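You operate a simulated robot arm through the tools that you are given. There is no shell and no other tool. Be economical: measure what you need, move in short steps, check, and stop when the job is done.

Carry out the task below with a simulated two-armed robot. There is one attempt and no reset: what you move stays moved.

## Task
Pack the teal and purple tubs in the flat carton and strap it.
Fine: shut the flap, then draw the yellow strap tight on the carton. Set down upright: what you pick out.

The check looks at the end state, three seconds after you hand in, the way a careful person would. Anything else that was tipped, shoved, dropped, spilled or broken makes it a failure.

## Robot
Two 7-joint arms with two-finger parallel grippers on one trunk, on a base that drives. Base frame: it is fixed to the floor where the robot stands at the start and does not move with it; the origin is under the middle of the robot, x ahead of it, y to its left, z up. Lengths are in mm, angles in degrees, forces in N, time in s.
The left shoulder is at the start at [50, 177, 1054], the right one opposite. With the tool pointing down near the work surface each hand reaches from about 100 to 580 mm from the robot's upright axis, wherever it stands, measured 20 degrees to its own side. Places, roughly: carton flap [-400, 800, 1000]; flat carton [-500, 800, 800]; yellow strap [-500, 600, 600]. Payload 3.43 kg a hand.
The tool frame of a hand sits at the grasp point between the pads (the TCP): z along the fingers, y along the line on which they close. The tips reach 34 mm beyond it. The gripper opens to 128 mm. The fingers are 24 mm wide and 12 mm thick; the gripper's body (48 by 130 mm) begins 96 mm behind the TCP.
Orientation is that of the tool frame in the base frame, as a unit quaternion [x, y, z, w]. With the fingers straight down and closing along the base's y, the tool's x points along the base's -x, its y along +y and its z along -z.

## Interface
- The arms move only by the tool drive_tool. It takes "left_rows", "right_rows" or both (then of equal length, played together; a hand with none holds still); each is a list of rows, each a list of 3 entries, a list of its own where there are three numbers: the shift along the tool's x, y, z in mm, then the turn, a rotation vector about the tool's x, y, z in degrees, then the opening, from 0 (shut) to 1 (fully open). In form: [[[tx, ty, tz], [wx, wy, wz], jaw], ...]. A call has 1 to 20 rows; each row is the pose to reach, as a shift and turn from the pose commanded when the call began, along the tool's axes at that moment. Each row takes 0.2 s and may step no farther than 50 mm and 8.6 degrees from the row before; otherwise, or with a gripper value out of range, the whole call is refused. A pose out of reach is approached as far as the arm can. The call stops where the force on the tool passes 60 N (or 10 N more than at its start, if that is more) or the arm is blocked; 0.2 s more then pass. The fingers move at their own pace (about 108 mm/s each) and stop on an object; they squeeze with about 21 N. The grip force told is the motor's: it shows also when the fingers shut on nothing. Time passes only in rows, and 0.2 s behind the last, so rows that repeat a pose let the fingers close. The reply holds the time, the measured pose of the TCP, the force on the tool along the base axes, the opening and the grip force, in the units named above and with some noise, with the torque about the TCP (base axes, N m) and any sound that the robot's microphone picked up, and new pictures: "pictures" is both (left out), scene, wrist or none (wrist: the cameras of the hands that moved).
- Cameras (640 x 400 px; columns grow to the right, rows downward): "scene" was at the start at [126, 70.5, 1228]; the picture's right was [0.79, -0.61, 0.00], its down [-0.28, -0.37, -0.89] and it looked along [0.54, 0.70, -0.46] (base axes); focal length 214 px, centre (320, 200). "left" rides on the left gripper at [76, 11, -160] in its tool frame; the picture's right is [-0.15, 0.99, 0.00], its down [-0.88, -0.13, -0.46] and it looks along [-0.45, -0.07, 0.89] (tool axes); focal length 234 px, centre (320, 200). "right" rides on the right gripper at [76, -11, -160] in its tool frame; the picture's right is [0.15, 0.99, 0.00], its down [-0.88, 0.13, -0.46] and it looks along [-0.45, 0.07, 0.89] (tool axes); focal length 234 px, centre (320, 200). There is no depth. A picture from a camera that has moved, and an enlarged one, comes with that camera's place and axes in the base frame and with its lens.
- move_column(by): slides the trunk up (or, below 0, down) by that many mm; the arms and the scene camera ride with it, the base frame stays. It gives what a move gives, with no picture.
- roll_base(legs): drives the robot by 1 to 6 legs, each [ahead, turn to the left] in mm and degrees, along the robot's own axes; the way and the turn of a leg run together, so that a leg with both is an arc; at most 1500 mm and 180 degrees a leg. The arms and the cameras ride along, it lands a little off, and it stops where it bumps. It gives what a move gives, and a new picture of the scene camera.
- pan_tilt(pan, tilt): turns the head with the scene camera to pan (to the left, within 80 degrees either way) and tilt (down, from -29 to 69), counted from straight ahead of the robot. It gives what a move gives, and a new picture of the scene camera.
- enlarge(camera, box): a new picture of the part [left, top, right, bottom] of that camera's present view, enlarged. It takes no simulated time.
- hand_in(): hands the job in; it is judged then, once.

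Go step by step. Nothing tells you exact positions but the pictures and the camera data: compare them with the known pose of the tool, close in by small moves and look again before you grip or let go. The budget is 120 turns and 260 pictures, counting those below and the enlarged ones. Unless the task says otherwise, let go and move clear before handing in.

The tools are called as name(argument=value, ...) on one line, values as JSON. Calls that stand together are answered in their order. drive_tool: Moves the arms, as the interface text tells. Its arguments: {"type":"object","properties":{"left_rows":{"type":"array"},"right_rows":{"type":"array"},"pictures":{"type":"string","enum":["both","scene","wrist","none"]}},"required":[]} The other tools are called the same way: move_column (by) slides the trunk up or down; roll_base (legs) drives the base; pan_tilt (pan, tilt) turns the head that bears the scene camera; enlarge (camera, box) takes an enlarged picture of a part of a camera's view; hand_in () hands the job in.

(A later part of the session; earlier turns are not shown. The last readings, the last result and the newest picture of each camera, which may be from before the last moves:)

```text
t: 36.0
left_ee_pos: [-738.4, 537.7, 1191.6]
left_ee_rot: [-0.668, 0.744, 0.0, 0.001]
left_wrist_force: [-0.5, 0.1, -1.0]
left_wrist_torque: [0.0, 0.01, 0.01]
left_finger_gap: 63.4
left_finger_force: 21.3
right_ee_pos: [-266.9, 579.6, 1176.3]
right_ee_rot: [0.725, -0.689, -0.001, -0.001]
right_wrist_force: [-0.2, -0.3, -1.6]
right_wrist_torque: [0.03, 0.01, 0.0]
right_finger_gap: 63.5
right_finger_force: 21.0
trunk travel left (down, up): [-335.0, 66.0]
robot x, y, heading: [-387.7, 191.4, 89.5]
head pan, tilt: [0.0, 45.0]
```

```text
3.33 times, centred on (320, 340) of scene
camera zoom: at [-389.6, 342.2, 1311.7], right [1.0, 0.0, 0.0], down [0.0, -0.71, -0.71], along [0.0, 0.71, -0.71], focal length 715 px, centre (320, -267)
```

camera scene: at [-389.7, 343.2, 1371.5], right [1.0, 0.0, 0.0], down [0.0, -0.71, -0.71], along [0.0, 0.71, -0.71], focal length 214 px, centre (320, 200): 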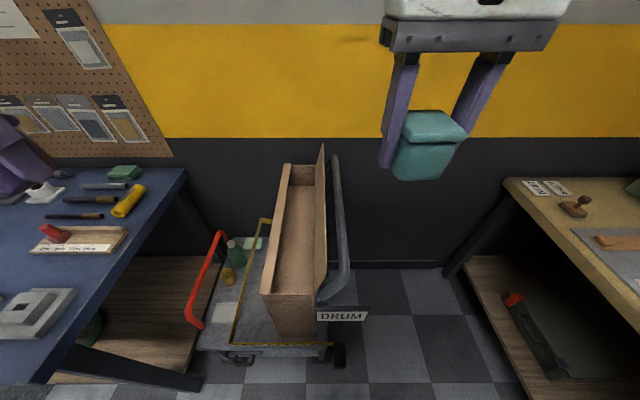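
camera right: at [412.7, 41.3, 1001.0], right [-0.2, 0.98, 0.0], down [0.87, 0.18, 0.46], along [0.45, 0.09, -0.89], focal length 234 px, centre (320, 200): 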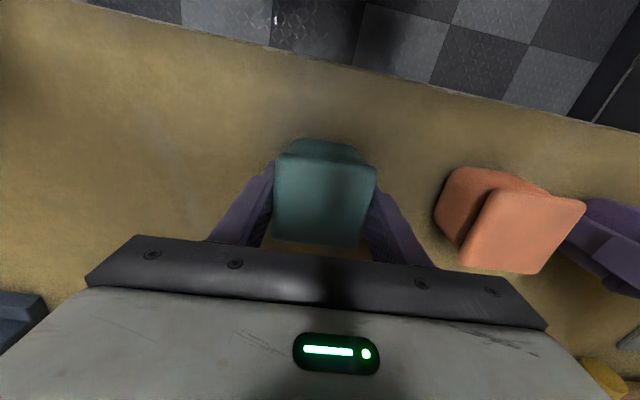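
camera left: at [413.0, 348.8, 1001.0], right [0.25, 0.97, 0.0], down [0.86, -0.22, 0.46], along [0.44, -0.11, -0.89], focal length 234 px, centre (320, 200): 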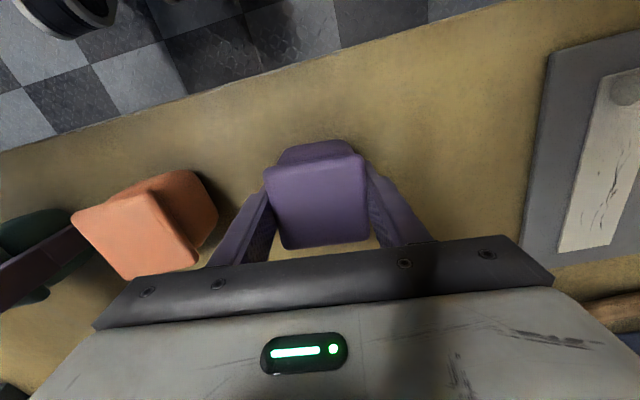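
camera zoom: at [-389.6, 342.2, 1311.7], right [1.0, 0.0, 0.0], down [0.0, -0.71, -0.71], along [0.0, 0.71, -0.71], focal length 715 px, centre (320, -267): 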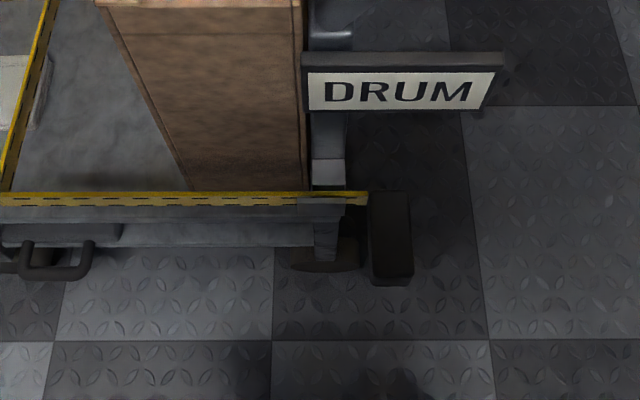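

Carton front edge at y≈531, rim z≈893, opening centre x≈−452; strap grip is near (−328, 465, 592). Now I turn the left hand so its fingers close along the carton's length, and move it above the carton.

drive_tool(left_rows=[[[-19.7, -24, 0], [0, 0, 7.6], 0.3], [[-39.4, -48, 0], [0, 0, 15.2], 0.3], [[-59.1, -72, 0], [0, 0, 22.9], 0.3], [[-78.8, -96, 0], [0, 0, 30.5], 0.3], [[-98.5, -120, 0], [0, 0, 38.1], 0.3], [[-118.2, -144, 0], [0, 0, 45.7], 0.3], [[-138, -168, 0], [0, 0, 53.3], 0.3], [[-157.7, -192, 0], [0, 0, 60.9], 0.3], [[-177.4, -216, 0], [0, 0, 68.6], 0.3], [[-197.1, -240, 0], [0, 0, 76.2], 0.3], [[-216.8, -264.1, 0], [0, 0, 83.8], 0.3]], pictures="both")

```text
t: 38.4
left_ee_pos: [-560.5, 637.8, 1182.5]
left_ee_rot: [-0.009, 1.0, 0.0, 0.0]
left_wrist_force: [0.6, -0.4, -1.9]
left_wrist_torque: [0.0, 0.02, -0.03]
left_finger_gap: 63.6
left_finger_force: 21.0
left hand out of reach, approached as far as the arm can: row 7, 8, 9, 10, 11
right_ee_pos: [-267.4, 579.3, 1175.3]
right_ee_rot: [0.725, -0.689, 0.0, 0.0]
right_wrist_force: [-0.7, -0.1, -2.1]
right_wrist_torque: [0.01, 0.03, 0.01]
right_finger_gap: 63.6
right_finger_force: 21.0
trunk travel left (down, up): [-335.0, 66.0]
robot x, y, heading: [-386.9, 196.3, 89.9]
head pan, tilt: [0.0, 45.0]
camera scene: at [-389.3, 342.8, 1311.6], right [1.0, 0.0, 0.0], down [0.0, -0.71, -0.71], along [0.0, 0.71, -0.71], focal length 214 px, centre (320, 200)
camera left: at [-635.1, 646.7, 1342.1], right [0.13, 0.99, 0.0], down [0.88, -0.11, 0.46], along [0.45, -0.06, -0.89], focal length 234 px, centre (320, 200)
```

scene: 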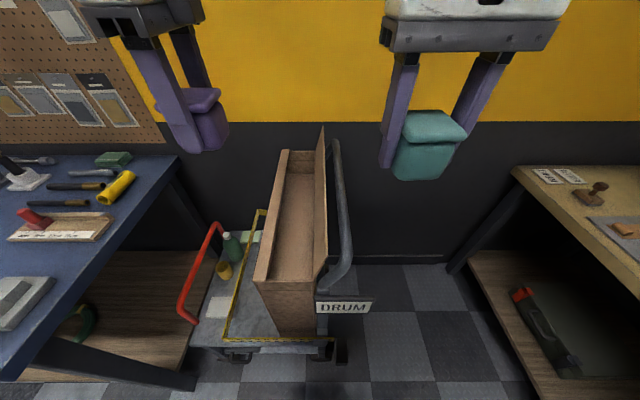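
left: 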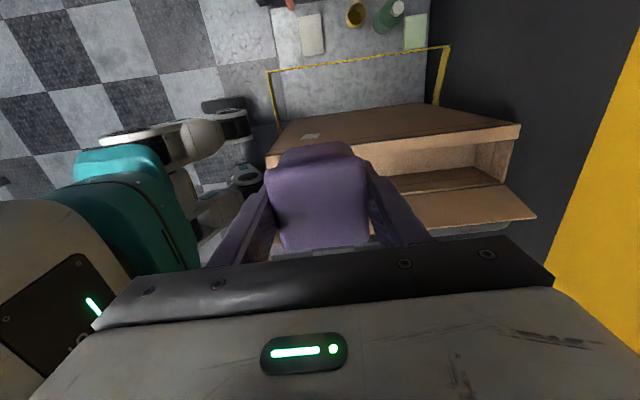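

drive_tool(left_rows=[[[0, 0, 40], [0, 0, 0], 0.3], [[0, 0, 80], [0, 0, 0], 0.3], [[0, 0, 120], [0, 0, 0], 0.3], [[0, 0, 160], [0, 0, 0], 0.3]], pictures="scene")

```text
t: 39.4
left_ee_pos: [-560.2, 638.3, 1021.0]
left_ee_rot: [-0.001, 1.0, 0.0, 0.0]
left_wrist_force: [0.9, 0.4, -1.2]
left_wrist_torque: [0.0, 0.01, 0.03]
left_finger_gap: 63.4
left_finger_force: 21.3
right_ee_pos: [-266.6, 580.5, 1175.4]
right_ee_rot: [0.724, -0.689, 0.0, 0.0]
right_wrist_force: [-0.6, -0.1, -1.6]
right_wrist_torque: [0.01, -0.01, -0.02]
right_finger_gap: 63.8
right_finger_force: 20.6
trunk travel left (down, up): [-335.0, 66.0]
robot x, y, heading: [-387.0, 190.8, 89.9]
head pan, tilt: [0.0, 45.0]
camera scene: at [-389.6, 342.7, 1311.6], right [1.0, 0.0, 0.0], down [0.0, -0.71, -0.71], along [0.0, 0.71, -0.71], focal length 214 px, centre (320, 200)
```

scene: 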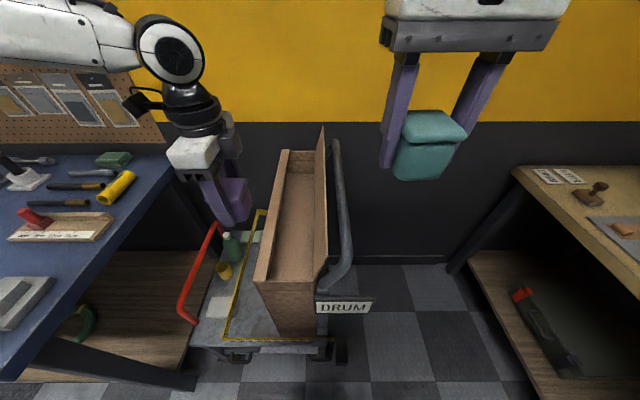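

drive_tool(left_rows=[[[-27, 19, 10], [0, 0, 0], 0.3], [[-54, 38, 20], [0, 0, 0], 0.3], [[-81, 57, 30], [0, 0, 0], 0.3], [[-108, 77, 41], [0, 0, 0], 0.3], [[-108, 77, 41], [0, 0, 0], 0.3]], pictures="both")

```text
t: 40.6
left_ee_pos: [-535.7, 660.1, 991.6]
left_ee_rot: [-0.001, 1.0, 0.0, 0.001]
left_wrist_force: [-0.3, 0.0, -1.9]
left_wrist_torque: [-0.02, 0.0, -0.01]
left_finger_gap: 63.6
left_finger_force: 20.8
left hand out of reach, approached as far as the arm can: row 2, 3, 4, 5
right_ee_pos: [-267.3, 578.5, 1177.9]
right_ee_rot: [0.725, -0.689, 0.0, 0.0]
right_wrist_force: [-0.1, 0.0, -1.7]
right_wrist_torque: [-0.01, -0.01, 0.0]
right_finger_gap: 63.4
right_finger_force: 21.7
trunk travel left (down, up): [-335.0, 66.0]
robot x, y, heading: [-391.7, 190.0, 89.4]
head pan, tilt: [0.0, 45.0]
camera scene: at [-389.6, 342.5, 1311.6], right [1.0, 0.0, 0.0], down [0.0, -0.71, -0.71], along [0.0, 0.71, -0.71], focal length 214 px, centre (320, 200)
camera left: at [-612.8, 669.5, 1149.8], right [0.14, 0.99, 0.0], down [0.88, -0.13, 0.46], along [0.45, -0.06, -0.89], focal length 234 px, centre (320, 200)
```

scene: 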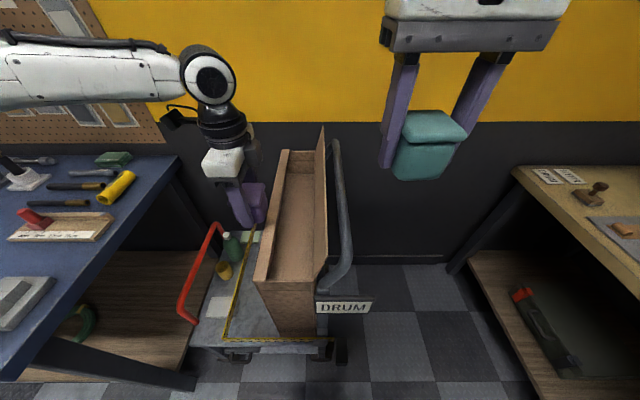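
left: 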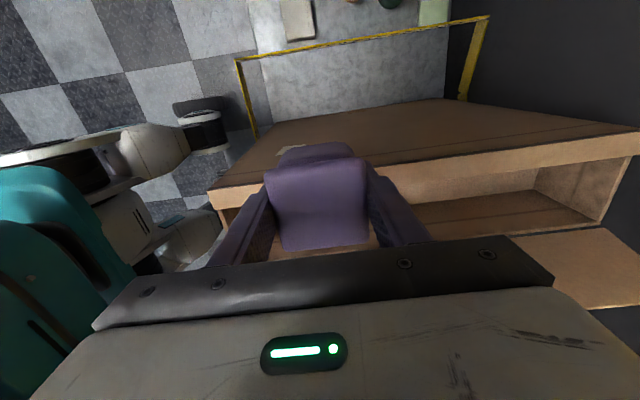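

The left arm can't reach further with this wrist yaw. I'll drive 70 mm closer (there is clearance) and try again.

pan_tilt(pan=0, tilt=65)

```text
t: 41.4
left_ee_pos: [-536.4, 659.0, 991.4]
left_ee_rot: [-0.001, 1.0, 0.001, 0.001]
left_wrist_force: [-0.1, 0.8, -0.4]
left_wrist_torque: [0.01, -0.04, 0.01]
left_finger_gap: 63.4
left_finger_force: 20.3
right_ee_pos: [-266.3, 580.0, 1175.7]
right_ee_rot: [0.724, -0.69, 0.0, 0.0]
right_wrist_force: [1.0, -0.7, -0.7]
right_wrist_torque: [0.0, 0.04, -0.01]
right_finger_gap: 63.4
right_finger_force: 20.9
trunk travel left (down, up): [-335.0, 66.0]
robot x, y, heading: [-389.5, 192.0, 90.0]
head pan, tilt: [0.0, 65.0]
camera scene: at [-389.7, 321.8, 1286.7], right [1.0, 0.0, 0.0], down [0.0, -0.91, -0.42], along [0.0, 0.42, -0.91], focal length 214 px, centre (320, 200)
```

scene: 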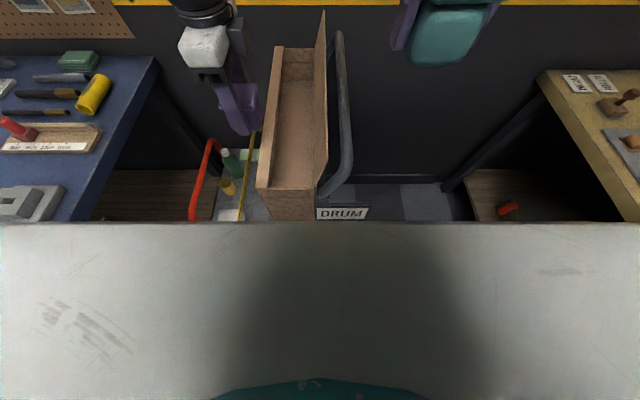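

roll_base(legs=[[70, 0]])

drive_tool(left_rows=[[[-20, 0, 0], [0, 0, 0], 0.3], [[-45, 0, 0], [0, 0, 0], 0.3], [[-65, 0, 0], [0, 0, 0], 0.3], [[-83, 0, 0], [0, 0, 0], 0.3], [[-83, -10, 0], [0, 0, 0], 0.3]], pictures="both")

```text
t: 42.2
left_ee_pos: [-536.2, 663.5, 990.9]
left_ee_rot: [0.0, 1.0, 0.001, 0.0]
left_wrist_force: [0.2, -0.1, -0.3]
left_wrist_torque: [0.01, 0.02, 0.0]
left_finger_gap: 63.4
left_finger_force: 20.8
right_ee_pos: [-266.7, 583.2, 1175.8]
right_ee_rot: [0.725, -0.689, -0.001, 0.0]
right_wrist_force: [0.1, -0.4, -1.3]
right_wrist_torque: [0.0, -0.03, -0.02]
right_finger_gap: 63.3
right_finger_force: 20.9
trunk travel left (down, up): [-335.0, 66.0]
robot x, y, heading: [-391.2, 196.6, 89.9]
head pan, tilt: [0.0, 65.0]
stopped in leg 1: the robot was blocked; the commanded pose is now the measured one
camera scene: at [-389.7, 325.9, 1286.7], right [1.0, 0.0, 0.0], down [0.0, -0.91, -0.42], along [0.0, 0.42, -0.91], focal length 214 px, centre (320, 200)
```

scene: 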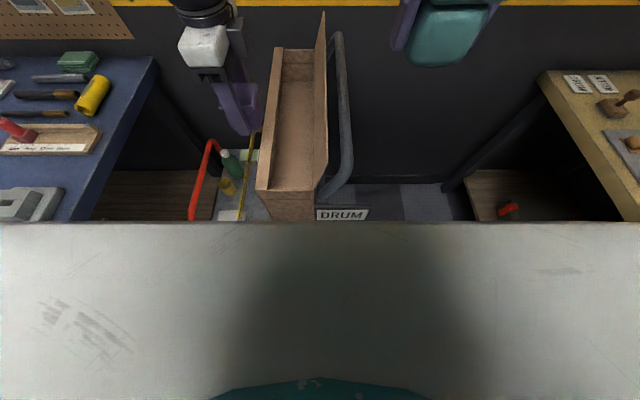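

```text
t: 43.4
left_ee_pos: [-515.8, 629.4, 999.4]
left_ee_rot: [-0.001, 1.0, 0.002, 0.001]
left_wrist_force: [1.0, 0.3, -0.8]
left_wrist_torque: [0.02, -0.02, 0.0]
left_finger_gap: 63.5
left_finger_force: 21.1
left hand out of reach, approached as far as the arm can: row 1, 2, 3, 4, 5
right_ee_pos: [-267.9, 582.5, 1175.7]
right_ee_rot: [0.725, -0.689, 0.0, 0.0]
right_wrist_force: [0.0, -0.3, -1.3]
right_wrist_torque: [0.05, -0.02, 0.01]
right_finger_gap: 63.7
right_finger_force: 21.4
trunk travel left (down, up): [-335.0, 66.0]
robot x, y, heading: [-388.0, 197.9, 89.6]
head pan, tilt: [0.0, 65.0]
camera scene: at [-389.6, 326.1, 1286.6], right [1.0, 0.0, 0.0], down [0.0, -0.91, -0.42], along [0.0, 0.42, -0.91], focal length 214 px, centre (320, 200)
camera left: at [-591.7, 639.3, 1157.3], right [0.14, 0.99, 0.0], down [0.88, -0.13, 0.46], along [0.45, -0.06, -0.89], focal length 234 px, centre (320, 200)
```

scene: 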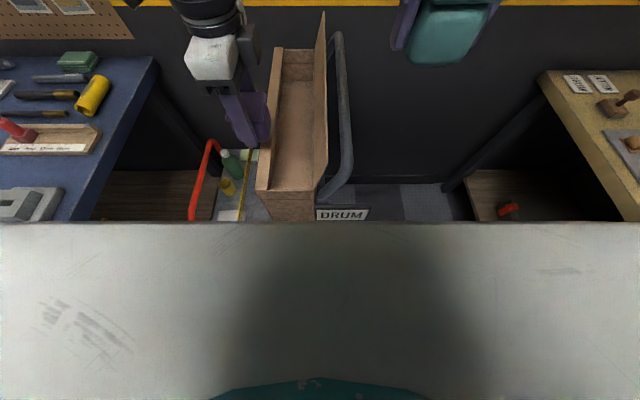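
left: 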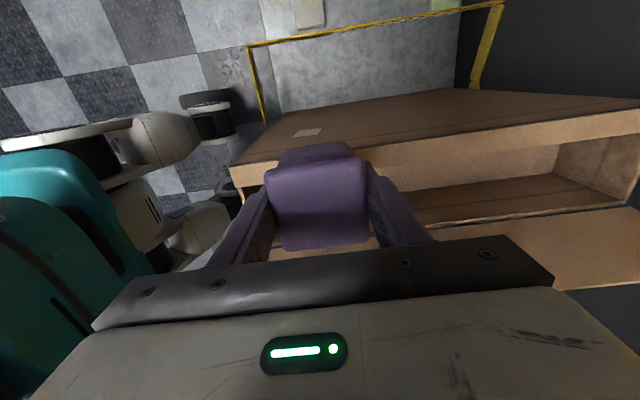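

The base touched the trolley after 4 mm, and the wrist yaw is limited from this side. I'll back off, un-twist the left wrist, and go round to the trolley's right side, where the natural wrist yaw suits the carton.

drive_tool(left_rows=[[[10, 0, -40], [0, 0, 0], 0.3], [[20, 0, -80], [0, 0, 0], 0.3], [[40, -8, -95], [0, 0, -7.6], 0.3], [[60, -16, -100], [0, 0, -15.2], 0.3], [[80, -24, -105], [0, 0, -22.8], 0.3], [[100, -32, -110], [0, 0, -30.4], 0.3], [[120, -40, -115], [0, 0, -38], 0.3], [[140, -48, -120], [0, 0, -45.6], 0.3], [[160, -60, -130], [0, 0, -53.2], 0.3], [[180, -70, -140], [0, 0, -60.8], 0.3], [[200, -80, -150], [0, 0, -68.4], 0.3], [[212, -87, -155], [0, 0, -76], 0.3], [[223, -93, -160], [0, 0, -84], 0.3]], pictures="none")

roll_base(legs=[[-150, 0]])

```text
t: 46.2
left_ee_pos: [-741.1, 532.6, 1159.1]
left_ee_rot: [-0.671, 0.741, 0.0, 0.001]
left_wrist_force: [-1.1, -0.8, -2.3]
left_wrist_torque: [-0.01, 0.0, 0.03]
left_finger_gap: 63.5
left_finger_force: 21.1
right_ee_pos: [-267.0, 584.2, 1176.3]
right_ee_rot: [0.725, -0.689, 0.001, 0.0]
right_wrist_force: [-0.7, -0.9, -1.1]
right_wrist_torque: [0.02, -0.01, -0.01]
right_finger_gap: 63.6
right_finger_force: 21.0
trunk travel left (down, up): [-335.0, 66.0]
robot x, y, heading: [-393.5, 197.8, 89.8]
head pan, tilt: [0.0, 65.0]
```

```text
t: 47.6
left_ee_pos: [-742.3, 385.6, 1158.2]
left_ee_rot: [-0.671, 0.741, 0.0, 0.001]
left_wrist_force: [0.6, 0.4, -2.2]
left_wrist_torque: [0.03, 0.0, 0.0]
left_finger_gap: 63.4
left_finger_force: 21.1
right_ee_pos: [-268.5, 436.8, 1176.4]
right_ee_rot: [0.725, -0.688, -0.001, -0.001]
right_wrist_force: [1.0, -0.7, -1.1]
right_wrist_torque: [0.01, 0.02, 0.02]
right_finger_gap: 63.4
right_finger_force: 20.4
trunk travel left (down, up): [-335.0, 66.0]
robot x, y, heading: [-389.3, 56.3, 89.8]
head pan, tilt: [0.0, 65.0]
camera scene: at [-390.4, 179.1, 1286.7], right [1.0, 0.0, 0.0], down [0.0, -0.91, -0.42], along [0.0, 0.42, -0.91], focal length 214 px, centre (320, 200)
```

scene: 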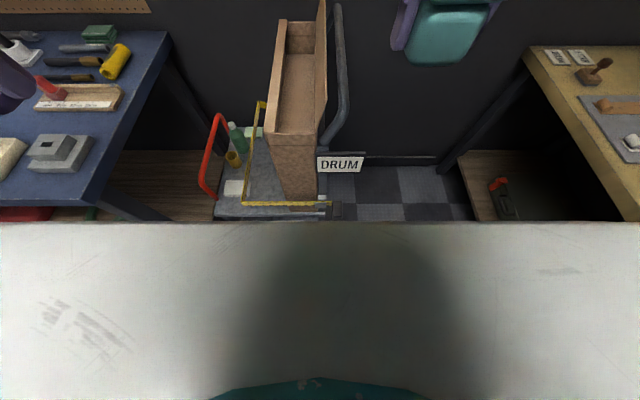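

roll_base(legs=[[0, -90], [440, 0], [0, 90]])

```text
t: 57.9
left_ee_pos: [-290.3, 389.0, 1157.1]
left_ee_rot: [-0.66, 0.751, 0.0, 0.001]
left_wrist_force: [0.4, 0.0, -1.9]
left_wrist_torque: [-0.01, 0.01, -0.02]
left_finger_gap: 63.3
left_finger_force: 21.7
right_ee_pos: [184.4, 426.9, 1175.8]
right_ee_rot: [0.715, -0.699, 0.0, -0.001]
right_wrist_force: [0.3, 0.6, -1.3]
right_wrist_torque: [-0.01, -0.02, 0.0]
right_finger_gap: 63.5
right_finger_force: 20.9
trunk travel left (down, up): [-335.0, 66.0]
robot x, y, heading: [52.8, 44.5, 88.2]
head pan, tilt: [0.0, 65.0]
camera scene: at [54.6, 172.2, 1286.6], right [1.0, -0.03, 0.0], down [-0.03, -0.91, -0.42], along [0.01, 0.42, -0.91], focal length 214 px, centre (320, 200)
```

scene: 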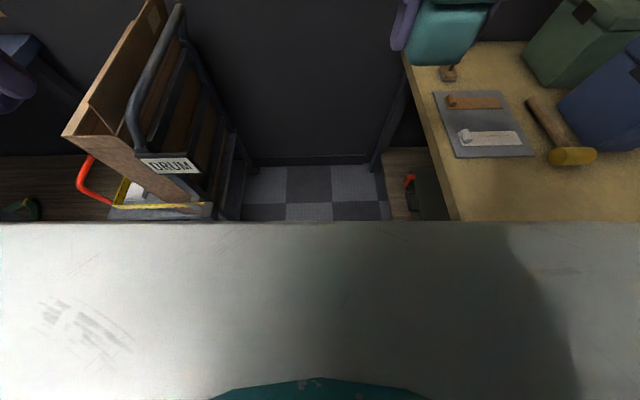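

roll_base(legs=[[0, 5], [390, 0]])

pan_tilt(pan=50, tilt=45)

```text
t: 60.9
left_ee_pos: [-339.7, 744.4, 1158.6]
left_ee_rot: [-0.692, 0.722, 0.001, 0.001]
left_wrist_force: [-0.5, 0.4, -2.0]
left_wrist_torque: [-0.06, 0.01, 0.02]
left_finger_gap: 63.8
left_finger_force: 21.0
right_ee_pos: [129.0, 822.5, 1176.1]
right_ee_rot: [0.744, -0.668, 0.0, 0.0]
right_wrist_force: [0.0, 0.6, -1.6]
right_wrist_torque: [-0.03, 0.0, 0.0]
right_finger_gap: 63.5
right_finger_force: 21.6
trunk travel left (down, up): [-335.0, 66.0]
robot x, y, heading: [29.2, 428.1, 93.2]
head pan, tilt: [0.0, 65.0]
camera scene: at [21.8, 557.8, 1286.5], right [1.0, 0.06, 0.0], down [0.05, -0.91, -0.42], along [-0.02, 0.42, -0.91], focal length 214 px, centre (320, 200)
```

scene: 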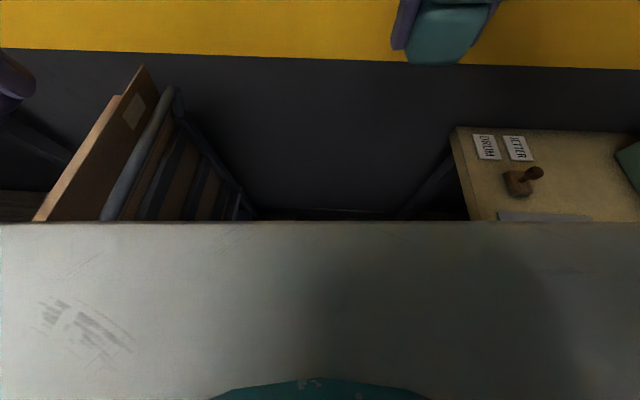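

```text
t: 62.0
left_ee_pos: [-339.0, 743.4, 1158.6]
left_ee_rot: [-0.692, 0.722, 0.0, 0.001]
left_wrist_force: [0.4, 0.2, -1.3]
left_wrist_torque: [0.03, 0.01, 0.03]
left_finger_gap: 63.8
left_finger_force: 20.7
right_ee_pos: [129.6, 821.3, 1175.9]
right_ee_rot: [0.744, -0.668, 0.0, 0.0]
right_wrist_force: [0.3, 0.6, -1.9]
right_wrist_torque: [0.01, 0.03, 0.03]
right_finger_gap: 63.2
right_finger_force: 21.1
trunk travel left (down, up): [-335.0, 66.0]
robot x, y, heading: [30.5, 431.9, 93.1]
head pan, tilt: [50.0, 45.0]
camera scene: at [-39.9, 545.5, 1311.6], right [0.6, 0.8, 0.0], down [0.57, -0.42, -0.71], along [-0.57, 0.42, -0.71], focal length 214 px, centre (320, 200)
```

scene: 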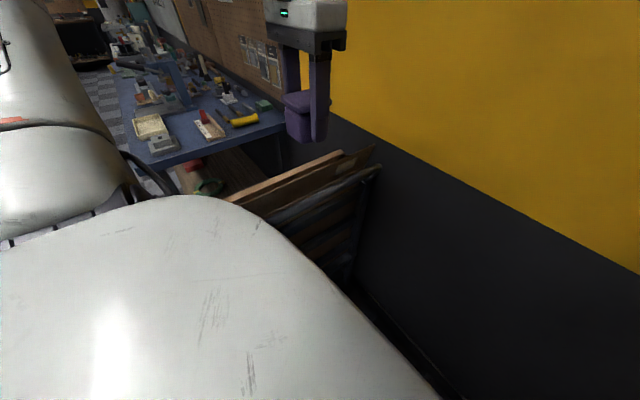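

roll_base(legs=[[0, 30], [0, 30]])

pan_tilt(pan=8, tilt=40)

```text
t: 65.5
left_ee_pos: [-424.4, 253.4, 1157.7]
left_ee_rot: [0.964, -0.267, -0.001, -0.001]
left_wrist_force: [0.2, 0.0, -1.8]
left_wrist_torque: [-0.01, 0.03, -0.01]
left_finger_gap: 63.6
left_finger_force: 21.6
right_ee_pos: [-269.6, 704.0, 1175.2]
right_ee_rot: [0.981, -0.193, 0.0, 0.0]
right_wrist_force: [0.3, 0.2, -1.4]
right_wrist_torque: [0.0, -0.02, 0.0]
right_finger_gap: 63.5
right_finger_force: 21.1
trunk travel left (down, up): [-335.0, 66.0]
robot x, y, heading: [29.0, 426.3, 154.8]
head pan, tilt: [50.0, 45.0]
camera scene: at [-108.3, 422.3, 1311.6], right [-0.42, 0.91, 0.0], down [0.64, 0.3, -0.71], along [-0.64, -0.29, -0.71], focal length 214 px, centre (320, 200)
```

scene: 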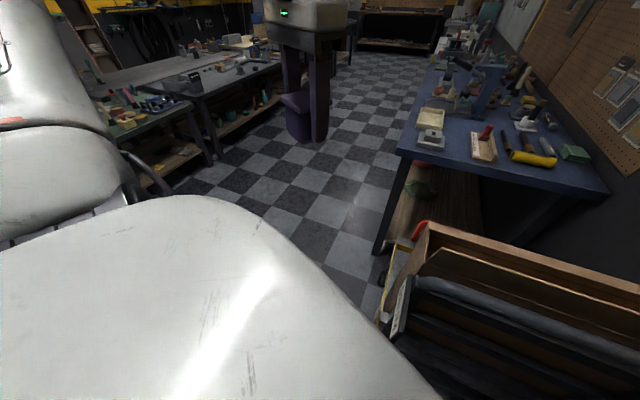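

```text
t: 66.5
left_ee_pos: [-424.9, 255.0, 1159.6]
left_ee_rot: [0.964, -0.266, -0.001, 0.0]
left_wrist_force: [-0.2, 0.9, -1.2]
left_wrist_torque: [0.0, -0.01, -0.02]
left_finger_gap: 63.5
left_finger_force: 20.7
right_ee_pos: [-269.1, 704.4, 1174.9]
right_ee_rot: [0.981, -0.192, 0.0, 0.0]
right_wrist_force: [0.6, -0.1, -1.3]
right_wrist_torque: [0.02, -0.02, -0.01]
right_finger_gap: 63.6
right_finger_force: 20.6
trunk travel left (down, up): [-335.0, 66.0]
robot x, y, heading: [28.2, 429.0, 154.5]
head pan, tilt: [8.0, 40.0]
camera scene: at [-115.5, 481.9, 1318.9], right [0.3, 0.95, 0.0], down [0.61, -0.19, -0.77], along [-0.73, 0.23, -0.64], focal length 214 px, centre (320, 200)
```

scene: 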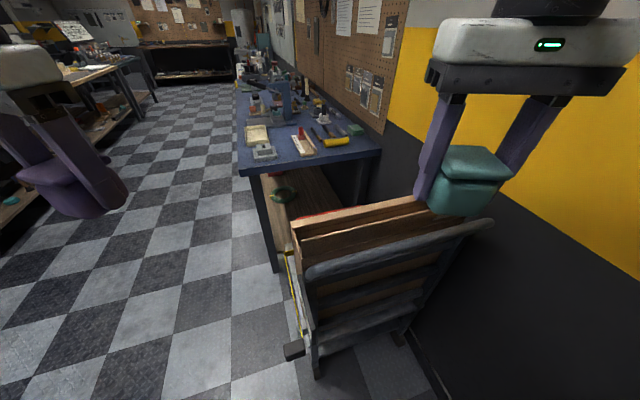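

roll_base(legs=[[0, 14]])

pan_tilt(pan=-15, tilt=40)

```text
t: 67.8
left_ee_pos: [-367.2, 148.6, 1158.5]
left_ee_rot: [0.989, -0.147, -0.001, -0.001]
left_wrist_force: [-0.1, -0.8, -1.7]
left_wrist_torque: [0.03, -0.04, -0.01]
left_finger_gap: 63.5
left_finger_force: 20.8
right_ee_pos: [-326.5, 622.6, 1176.9]
right_ee_rot: [0.998, -0.07, 0.0, -0.001]
right_wrist_force: [0.4, 0.5, -1.9]
right_wrist_torque: [-0.02, 0.01, 0.0]
right_finger_gap: 63.6
right_finger_force: 20.7
trunk travel left (down, up): [-335.0, 66.0]
robot x, y, heading: [24.6, 429.1, 168.9]
head pan, tilt: [8.0, 40.0]
camera scene: at [-124.6, 444.5, 1318.9], right [0.06, 1.0, 0.0], down [0.64, -0.04, -0.77], along [-0.76, 0.04, -0.64], focal length 214 px, centre (320, 200)
```

scene: 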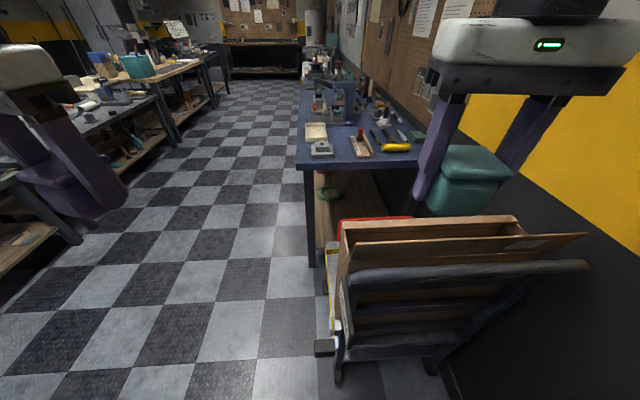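

```text
t: 68.7
left_ee_pos: [-368.0, 150.0, 1158.6]
left_ee_rot: [0.989, -0.146, -0.001, -0.001]
left_wrist_force: [0.8, 0.0, -1.8]
left_wrist_torque: [0.04, 0.0, 0.03]
left_finger_gap: 63.4
left_finger_force: 21.4
right_ee_pos: [-326.8, 623.3, 1175.2]
right_ee_rot: [0.997, -0.072, 0.0, 0.0]
right_wrist_force: [0.2, 0.9, -1.5]
right_wrist_torque: [-0.01, 0.01, 0.0]
right_finger_gap: 63.3
right_finger_force: 20.5
trunk travel left (down, up): [-335.0, 66.0]
robot x, y, heading: [28.8, 428.1, 168.6]
head pan, tilt: [-15.0, 40.0]
camera scene: at [-116.0, 477.7, 1318.9], right [0.44, 0.9, 0.0], down [0.58, -0.28, -0.77], along [-0.69, 0.34, -0.64], focal length 214 px, centre (320, 200)
```

scene: 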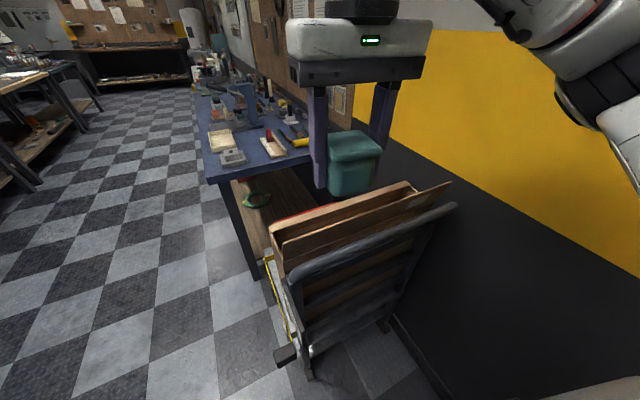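

drive_tool(right_rows=[[[-27, -14, 0], [0, 0, -2], 0.3], [[-54, -28, 0], [0, 0, -4], 0.3], [[-81, -42, 10], [0, 0, -6], 0.3], [[-108, -56, 30], [0, 0, -8], 0.3], [[-136, -70, 55], [0, 0, -8], 0.3], [[-136, -70, 90], [0, 0, -8], 0.3], [[-136, -70, 115], [0, 0, -8], 0.3], [[-136, -70, 115], [0, 0, -8], 0.3]], pictures="both")

```text
t: 70.5
left_ee_pos: [-367.2, 150.2, 1158.4]
left_ee_rot: [0.989, -0.147, 0.0, -0.001]
left_wrist_force: [-0.8, 0.4, -1.7]
left_wrist_torque: [-0.02, 0.01, 0.02]
left_finger_gap: 63.7
left_finger_force: 21.6
right_ee_pos: [-452.8, 710.8, 1060.6]
right_ee_rot: [1.0, -0.001, -0.001, -0.001]
right_wrist_force: [-0.4, 0.4, -1.6]
right_wrist_torque: [0.0, -0.02, 0.01]
right_finger_gap: 63.3
right_finger_force: 21.3
trunk travel left (down, up): [-335.0, 66.0]
robot x, y, heading: [30.6, 423.9, 169.0]
head pan, tilt: [-15.0, 40.0]
camera scene: at [-115.9, 477.7, 1318.9], right [0.44, 0.9, 0.0], down [0.58, -0.28, -0.77], along [-0.69, 0.34, -0.64], focal length 214 px, centre (320, 200)
camera right: at [-376.0, 722.1, 1220.3], right [0.14, -0.99, 0.0], down [-0.88, -0.13, 0.46], along [-0.45, -0.07, -0.89], focal length 234 px, centre (320, 200)
```

scene: 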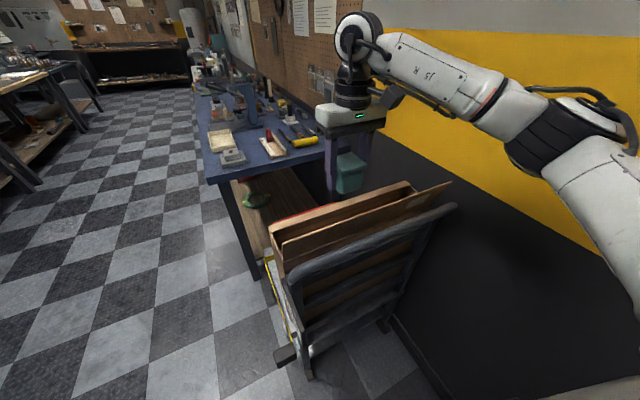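
right: 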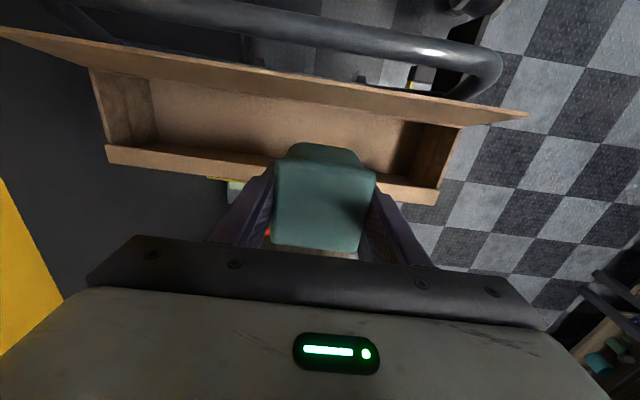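

Over the carton, well centred. Descending partway and checking against the rim and flap.

drive_tool(right_rows=[[[0, 0, 30], [0, 0, 0], 0.3], [[0, 0, 60], [0, 0, 0], 0.3], [[0, 0, 90], [0, 0, 0], 0.3], [[0, 0, 110], [0, 0, 0], 0.3]], pictures="both")

enlarge(camera="scene", box=[250, 80, 470, 260])

```text
t: 71.5
left_ee_pos: [-366.6, 148.6, 1158.5]
left_ee_rot: [0.989, -0.148, -0.001, 0.0]
left_wrist_force: [-0.2, -1.1, -1.7]
left_wrist_torque: [0.01, -0.03, -0.02]
left_finger_gap: 63.3
left_finger_force: 21.5
right_ee_pos: [-451.8, 711.7, 953.1]
right_ee_rot: [1.0, -0.001, -0.001, 0.0]
right_wrist_force: [0.2, -0.5, -1.5]
right_wrist_torque: [0.01, 0.05, 0.01]
right_finger_gap: 63.6
right_finger_force: 21.1
trunk travel left (down, up): [-335.0, 66.0]
robot x, y, heading: [27.6, 430.4, 168.8]
head pan, tilt: [-15.0, 40.0]
camera scene: at [-116.1, 477.9, 1318.9], right [0.44, 0.9, 0.0], down [0.58, -0.28, -0.77], along [-0.69, 0.34, -0.64], focal length 214 px, centre (320, 200)
camera right: at [-375.6, 722.7, 1111.3], right [0.14, -0.99, 0.0], down [-0.88, -0.13, 0.46], along [-0.45, -0.07, -0.89], focal length 234 px, centre (320, 200)
```

scene: 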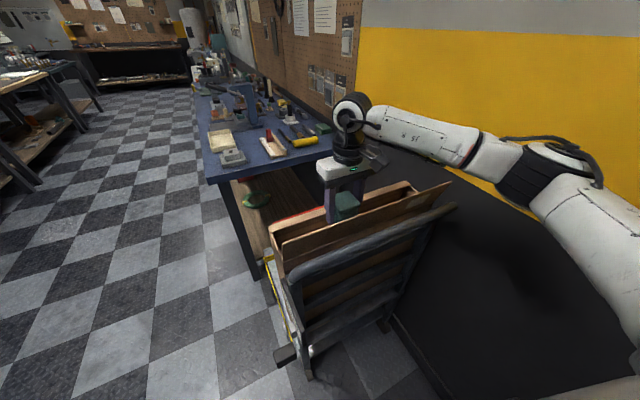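
right: 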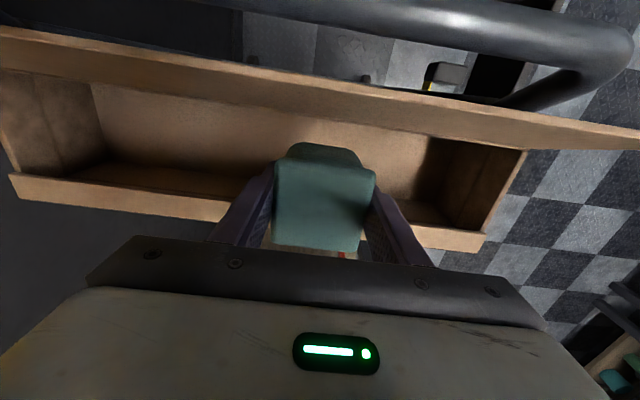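

```text
2.22 times, centred on (360, 170) of scene
camera zoom: at [-116.1, 477.9, 1318.9], right [0.44, 0.9, 0.0], down [0.58, -0.28, -0.77], along [-0.69, 0.34, -0.64], focal length 477 px, centre (231, 267)
```

zoom: 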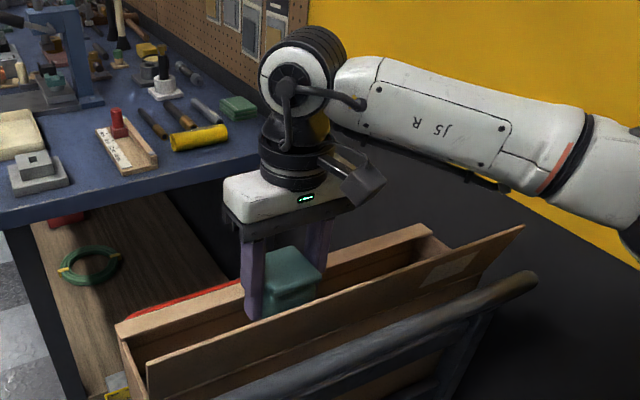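

The wrist camera would graze the flap top at full depth, so I'll tilt the hand 8° away from the flap (tub pivots about the pads) and go down.

drive_tool(right_rows=[[[0, 0, 5], [0, 4, 0], 0.3], [[0, 0, 12], [0, 8, 0], 0.3], [[0, 0, 35], [0, 8, 0], 0.3], [[0, 0, 55], [0, 8, 0], 0.3], [[0, 0, 75], [0, 8, 0], 0.3], [[0, 0, 85], [0, 8, 0], 0.3]], pictures="both")

enlarge(camera="scene", box=[250, 80, 470, 260])

```text
t: 72.9
left_ee_pos: [-368.2, 149.5, 1157.5]
left_ee_rot: [0.989, -0.147, -0.001, 0.0]
left_wrist_force: [0.2, -0.1, -1.5]
left_wrist_torque: [0.01, 0.01, 0.0]
left_finger_gap: 63.5
left_finger_force: 20.3
right_ee_pos: [-452.7, 712.4, 864.3]
right_ee_rot: [0.998, -0.001, 0.07, 0.0]
right_wrist_force: [0.1, 0.7, -1.7]
right_wrist_torque: [-0.02, -0.02, 0.02]
right_finger_gap: 63.5
right_finger_force: 21.1
trunk travel left (down, up): [-335.0, 66.0]
robot x, y, heading: [32.8, 429.1, 168.8]
head pan, tilt: [-15.0, 40.0]
camera scene: at [-116.1, 477.8, 1318.9], right [0.44, 0.9, 0.0], down [0.58, -0.28, -0.77], along [-0.69, 0.34, -0.64], focal length 214 px, centre (320, 200)
camera right: at [-398.4, 723.7, 1033.1], right [0.14, -0.99, 0.02], down [-0.94, -0.13, 0.33], along [-0.32, -0.07, -0.94], focal length 234 px, centre (320, 200)
```

scene: 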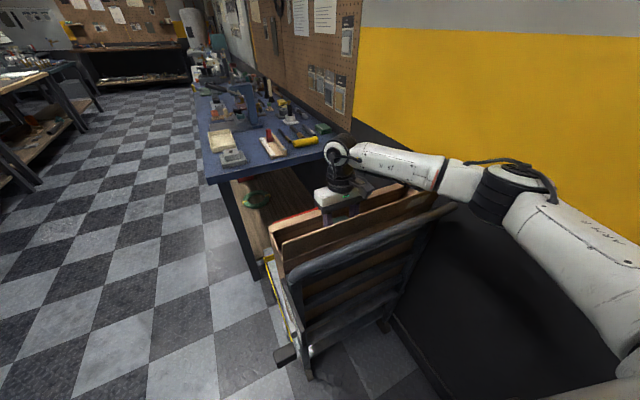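
right: 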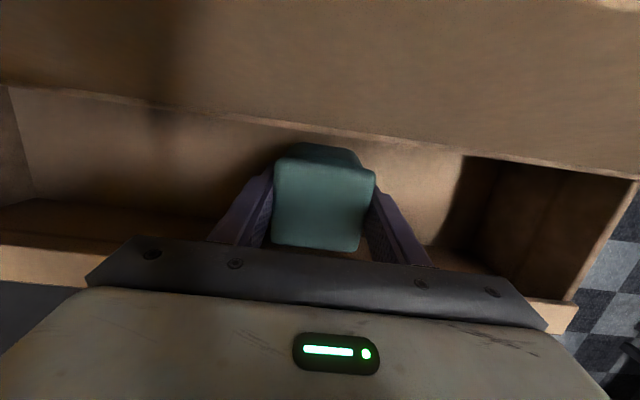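

```text
2.22 times, centred on (360, 170) of scene
camera zoom: at [-116.1, 477.8, 1318.9], right [0.44, 0.9, 0.0], down [0.58, -0.28, -0.77], along [-0.69, 0.34, -0.64], focal length 477 px, centre (231, 267)
```

zoom: 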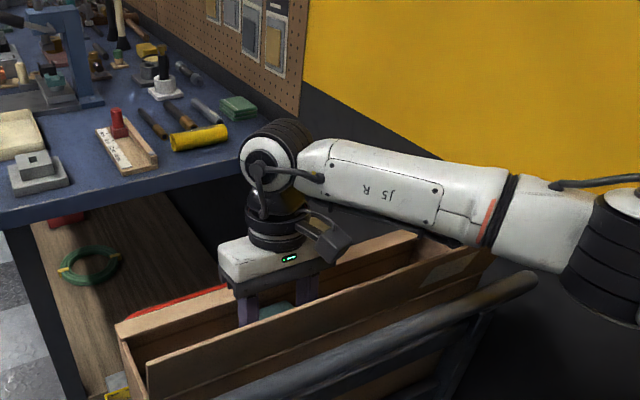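

drive_tool(right_rows=[[[-1, 0, 7], [0, 0, 0], 0.3], [[-1.7, 0, 12], [0, 0, 0], 0.3], [[-2, 0, 14.5], [0, 0, 0], 0.3], [[-2, 0, 14.5], [0, 0, 0], 0.3]], pictures="none")

drive_tool(right_rows=[[[-0.3, 0, 2], [0, 0, 0], 0.3], [[-0.6, 0, 4], [0, 0, 0], 0.3]], pictures="wrist")

```text
t: 73.9
left_ee_pos: [-368.3, 151.2, 1159.8]
left_ee_rot: [0.989, -0.147, -0.001, -0.001]
left_wrist_force: [0.0, 0.5, -1.5]
left_wrist_torque: [0.01, -0.01, 0.0]
left_finger_gap: 63.5
left_finger_force: 20.6
right_ee_pos: [-451.0, 712.2, 851.3]
right_ee_rot: [0.998, -0.001, 0.07, 0.0]
right_wrist_force: [1.0, 0.4, -1.2]
right_wrist_torque: [0.02, 0.02, 0.0]
right_finger_gap: 63.4
right_finger_force: 21.2
trunk travel left (down, up): [-335.0, 66.0]
robot x, y, heading: [28.5, 429.2, 168.7]
head pan, tilt: [-15.0, 40.0]
```

```text
t: 74.5
left_ee_pos: [-367.1, 148.9, 1159.1]
left_ee_rot: [0.989, -0.147, -0.002, 0.0]
left_wrist_force: [-1.3, 0.6, -1.0]
left_wrist_torque: [-0.02, 0.01, 0.01]
left_finger_gap: 63.4
left_finger_force: 21.1
right_ee_pos: [-451.8, 711.6, 849.5]
right_ee_rot: [0.998, -0.001, 0.068, 0.0]
right_wrist_force: [3.9, 0.3, 16.5]
right_wrist_torque: [0.0, 0.3, -0.05]
right_finger_gap: 63.8
right_finger_force: 20.3
trunk travel left (down, up): [-335.0, 66.0]
robot x, y, heading: [32.6, 429.2, 168.7]
head pan, tilt: [-15.0, 40.0]
camera right: at [-397.6, 723.3, 1018.0], right [0.14, -0.99, 0.02], down [-0.93, -0.13, 0.33], along [-0.33, -0.07, -0.94], focal length 234 px, centre (320, 200)
```

right: 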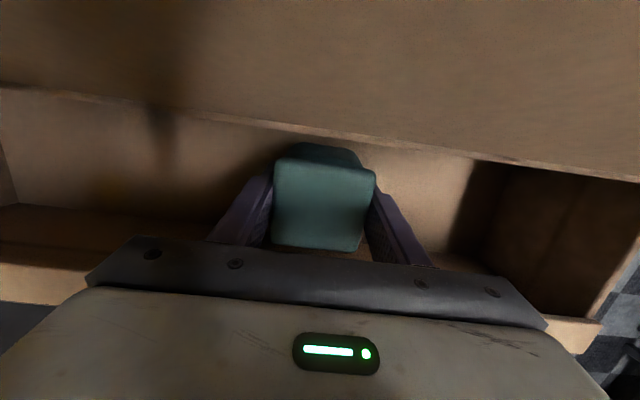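

Contact at z≈849. I'll un-tilt to ~2–3° (still clear of the flap) and settle, then open slightly.

drive_tool(right_rows=[[[0, 0, -2], [0, -3, 0], 0.3], [[0, 0, -1], [0, -6, 0], 0.3], [[0, 0, 1], [0, -6, 0], 0.3], [[0, 0, 1], [0, -6, 0], 0.3]], pictures="both")

```text
t: 75.5
left_ee_pos: [-367.2, 148.6, 1159.4]
left_ee_rot: [0.989, -0.147, 0.0, 0.0]
left_wrist_force: [0.3, 0.9, -2.2]
left_wrist_torque: [0.0, 0.02, 0.0]
left_finger_gap: 63.3
left_finger_force: 21.1
right_ee_pos: [-452.1, 712.3, 846.1]
right_ee_rot: [1.0, -0.001, 0.016, -0.001]
right_wrist_force: [0.8, -0.1, 3.8]
right_wrist_torque: [-0.09, 0.14, -0.01]
right_finger_gap: 63.3
right_finger_force: 21.3
trunk travel left (down, up): [-335.0, 66.0]
robot x, y, heading: [27.7, 427.7, 168.9]
head pan, tilt: [-15.0, 40.0]
camera scene: at [-115.4, 477.6, 1319.0], right [0.44, 0.9, 0.0], down [0.58, -0.28, -0.77], along [-0.69, 0.34, -0.64], focal length 214 px, centre (320, 200)
camera right: at [-380.2, 723.8, 1008.3], right [0.14, -0.99, 0.0], down [-0.9, -0.13, 0.43], along [-0.42, -0.06, -0.9], focal length 234 px, centre (320, 200)
```

scene: 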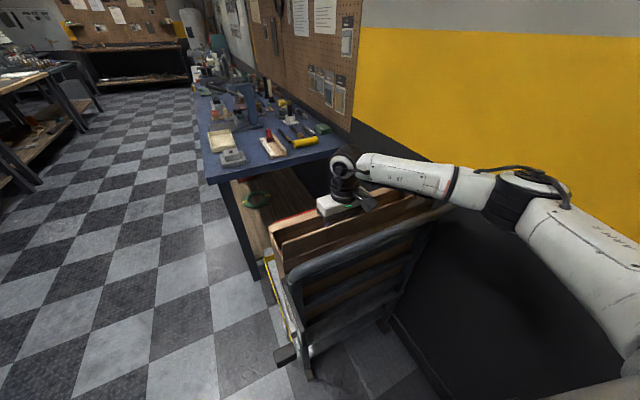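
right: 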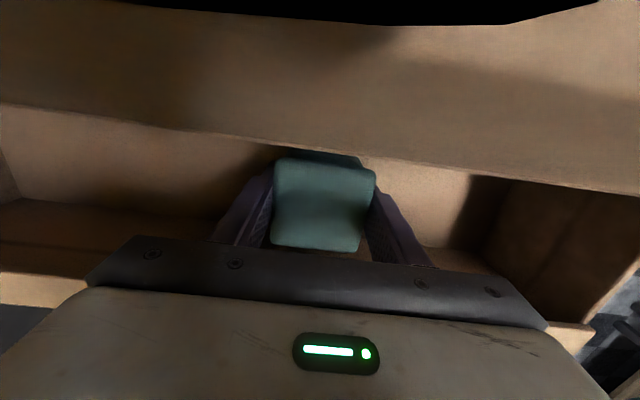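

drive_tool(right_rows=[[[0, 0, 0], [0, 0, 0], 0.53], [[0, 0, 0], [0, 0, 0], 0.6], [[0, 0, 0], [0, 0, 0], 0.7], [[0, 0, 0], [0, 0, 0], 0.7], [[0, 0, -20], [0, 0, 0], 0.7], [[0, 0, -60], [0, 0, 0], 0.7], [[0, 0, -105], [0, 0, 0], 0.7], [[0, 0, -150], [0, 0, 0], 0.7], [[0, 0, -195], [0, 0, 0], 0.7]], pictures="both")

```text
t: 77.5
left_ee_pos: [-366.8, 149.6, 1158.9]
left_ee_rot: [0.989, -0.146, -0.001, 0.0]
left_wrist_force: [1.1, -0.4, -2.1]
left_wrist_torque: [0.02, 0.02, -0.02]
left_finger_gap: 63.7
left_finger_force: 20.9
right_ee_pos: [-453.4, 709.7, 1044.0]
right_ee_rot: [1.0, -0.001, 0.017, 0.0]
right_wrist_force: [0.6, 0.3, 0.3]
right_wrist_torque: [0.02, 0.02, -0.03]
right_finger_gap: 89.5
right_finger_force: 0.0
trunk travel left (down, up): [-335.0, 66.0]
robot x, y, heading: [28.5, 432.3, 168.9]
head pan, tilt: [-15.0, 40.0]
camera scene: at [-115.6, 477.5, 1319.0], right [0.44, 0.9, 0.0], down [0.58, -0.28, -0.77], along [-0.69, 0.34, -0.64], focal length 214 px, centre (320, 200)
camera right: at [-382.1, 721.5, 1206.1], right [0.14, -0.99, 0.0], down [-0.9, -0.13, 0.43], along [-0.42, -0.07, -0.9], focal length 234 px, centre (320, 200)
```

scene: 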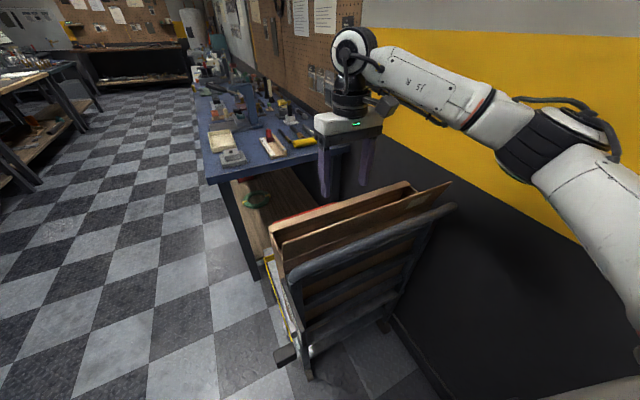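
right: 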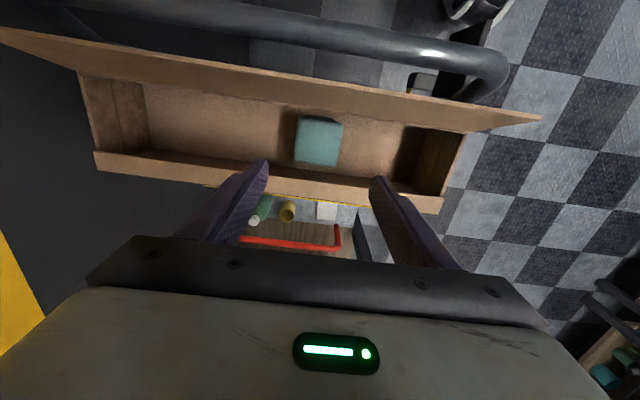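

Teal stands upright inside. Withdrawing the right hand, then turning to bring the purple tub in with the left hand at y≈603.

drive_tool(right_rows=[[[0, 0, -45], [0, 0, 0], 0.7], [[35, 0, -75], [0, 0, 0], 0.7], [[70, 0, -100], [0, 0, 0], 0.7], [[110, 0, -110], [0, 0, 0], 0.7], [[150, 0, -110], [0, 0, 0], 0.7], [[190, 0, -110], [0, 0, 0], 0.7], [[230, 0, -110], [0, 0, 0], 0.7]], pictures="none")

roll_base(legs=[[0, -15]])

```text
t: 79.1
left_ee_pos: [-366.0, 148.9, 1159.0]
left_ee_rot: [0.989, -0.147, 0.0, 0.0]
left_wrist_force: [0.4, 0.5, -1.9]
left_wrist_torque: [-0.02, -0.01, -0.02]
left_finger_gap: 63.5
left_finger_force: 20.9
right_ee_pos: [-233.2, 706.8, 1158.8]
right_ee_rot: [1.0, -0.002, 0.017, 0.0]
right_wrist_force: [0.5, -0.5, 0.0]
right_wrist_torque: [-0.03, 0.01, -0.02]
right_finger_gap: 89.7
right_finger_force: 0.1
trunk travel left (down, up): [-335.0, 66.0]
robot x, y, heading: [29.1, 426.6, 168.8]
head pan, tilt: [-15.0, 40.0]
```

```text
t: 80.3
left_ee_pos: [-427.0, 260.8, 1158.9]
left_ee_rot: [0.962, -0.274, -0.001, -0.001]
left_wrist_force: [-0.7, -0.8, -1.9]
left_wrist_torque: [-0.03, 0.02, 0.0]
left_finger_gap: 63.4
left_finger_force: 20.8
right_ee_pos: [-153.0, 766.2, 1158.4]
right_ee_rot: [0.991, -0.131, 0.017, 0.001]
right_wrist_force: [-0.7, -0.4, -0.5]
right_wrist_torque: [-0.03, 0.0, 0.03]
right_finger_gap: 89.6
right_finger_force: 0.0
trunk travel left (down, up): [-335.0, 66.0]
robot x, y, heading: [28.7, 428.5, 153.5]
head pan, tilt: [-15.0, 40.0]
camera scene: at [-97.7, 513.9, 1318.9], right [0.66, 0.75, 0.0], down [0.48, -0.42, -0.77], along [-0.58, 0.5, -0.64], focal length 214 px, centre (320, 200)
```

scene: 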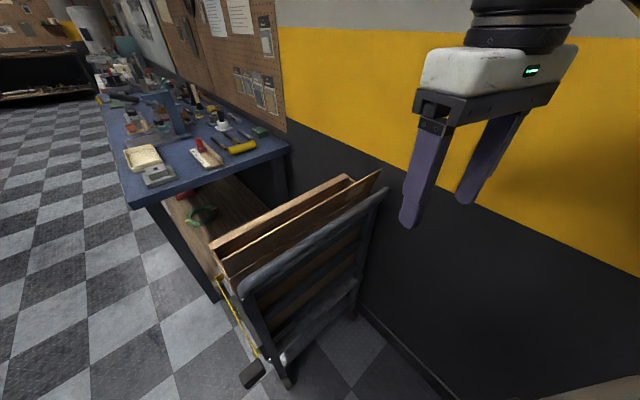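

drive_tool(left_rows=[[[-20.2, -27.8, 5], [0, 0, -3.2], 0.3], [[-40.3, -55.5, 10], [0, 0, -6.4], 0.3], [[-60.5, -83.3, 20], [0, 0, -9.5], 0.3], [[-80.6, -111, 30], [0, 0, -12.7], 0.3], [[-100.8, -138.8, 40], [0, 0, -15.9], 0.3], [[-120.9, -166.5, 50], [0, 0, -19.1], 0.3], [[-141, -194.3, 60], [0, 0, -22.3], 0.3], [[-161.2, -222, 70], [0, 0, -25.4], 0.3], [[-181.4, -249.8, 85], [0, 0, -28.6], 0.3], [[-201.5, -277.5, 99], [0, 0, -31.8], 0.3], [[-201.5, -277.5, 99], [0, 0, -31.8], 0.3]], pictures="both")

```text
t: 82.8
left_ee_pos: [-442.4, 505.9, 1052.5]
left_ee_rot: [1.0, 0.001, -0.001, -0.001]
left_wrist_force: [0.4, 0.0, -1.0]
left_wrist_torque: [-0.01, 0.0, 0.02]
left_finger_gap: 63.6
left_finger_force: 20.9
left hand out of reach, approached as far as the arm can: row 8, 9, 10, 11
right_ee_pos: [-152.1, 766.0, 1158.9]
right_ee_rot: [0.991, -0.131, 0.017, 0.002]
right_wrist_force: [0.2, -0.5, 0.3]
right_wrist_torque: [0.01, -0.04, -0.01]
right_finger_gap: 89.5
right_finger_force: 0.1
trunk travel left (down, up): [-335.0, 66.0]
robot x, y, heading: [28.8, 426.6, 153.6]
head pan, tilt: [-15.0, 40.0]
camera scene: at [-98.1, 513.6, 1318.9], right [0.66, 0.75, 0.0], down [0.48, -0.42, -0.77], along [-0.58, 0.5, -0.64], focal length 214 px, centre (320, 200)
camera left: at [-366.3, 493.1, 1211.2], right [-0.15, -0.99, 0.0], down [-0.88, 0.13, 0.46], along [-0.45, 0.07, -0.89], focal length 234 px, centre (320, 200)
```

scene: 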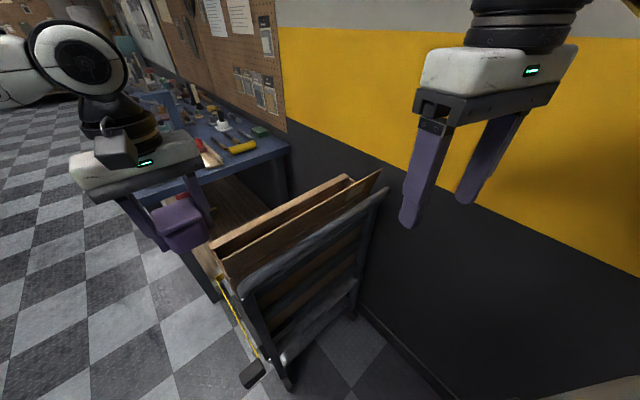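
left: 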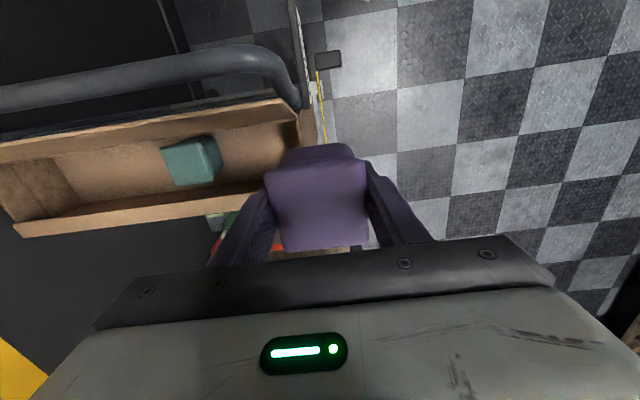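

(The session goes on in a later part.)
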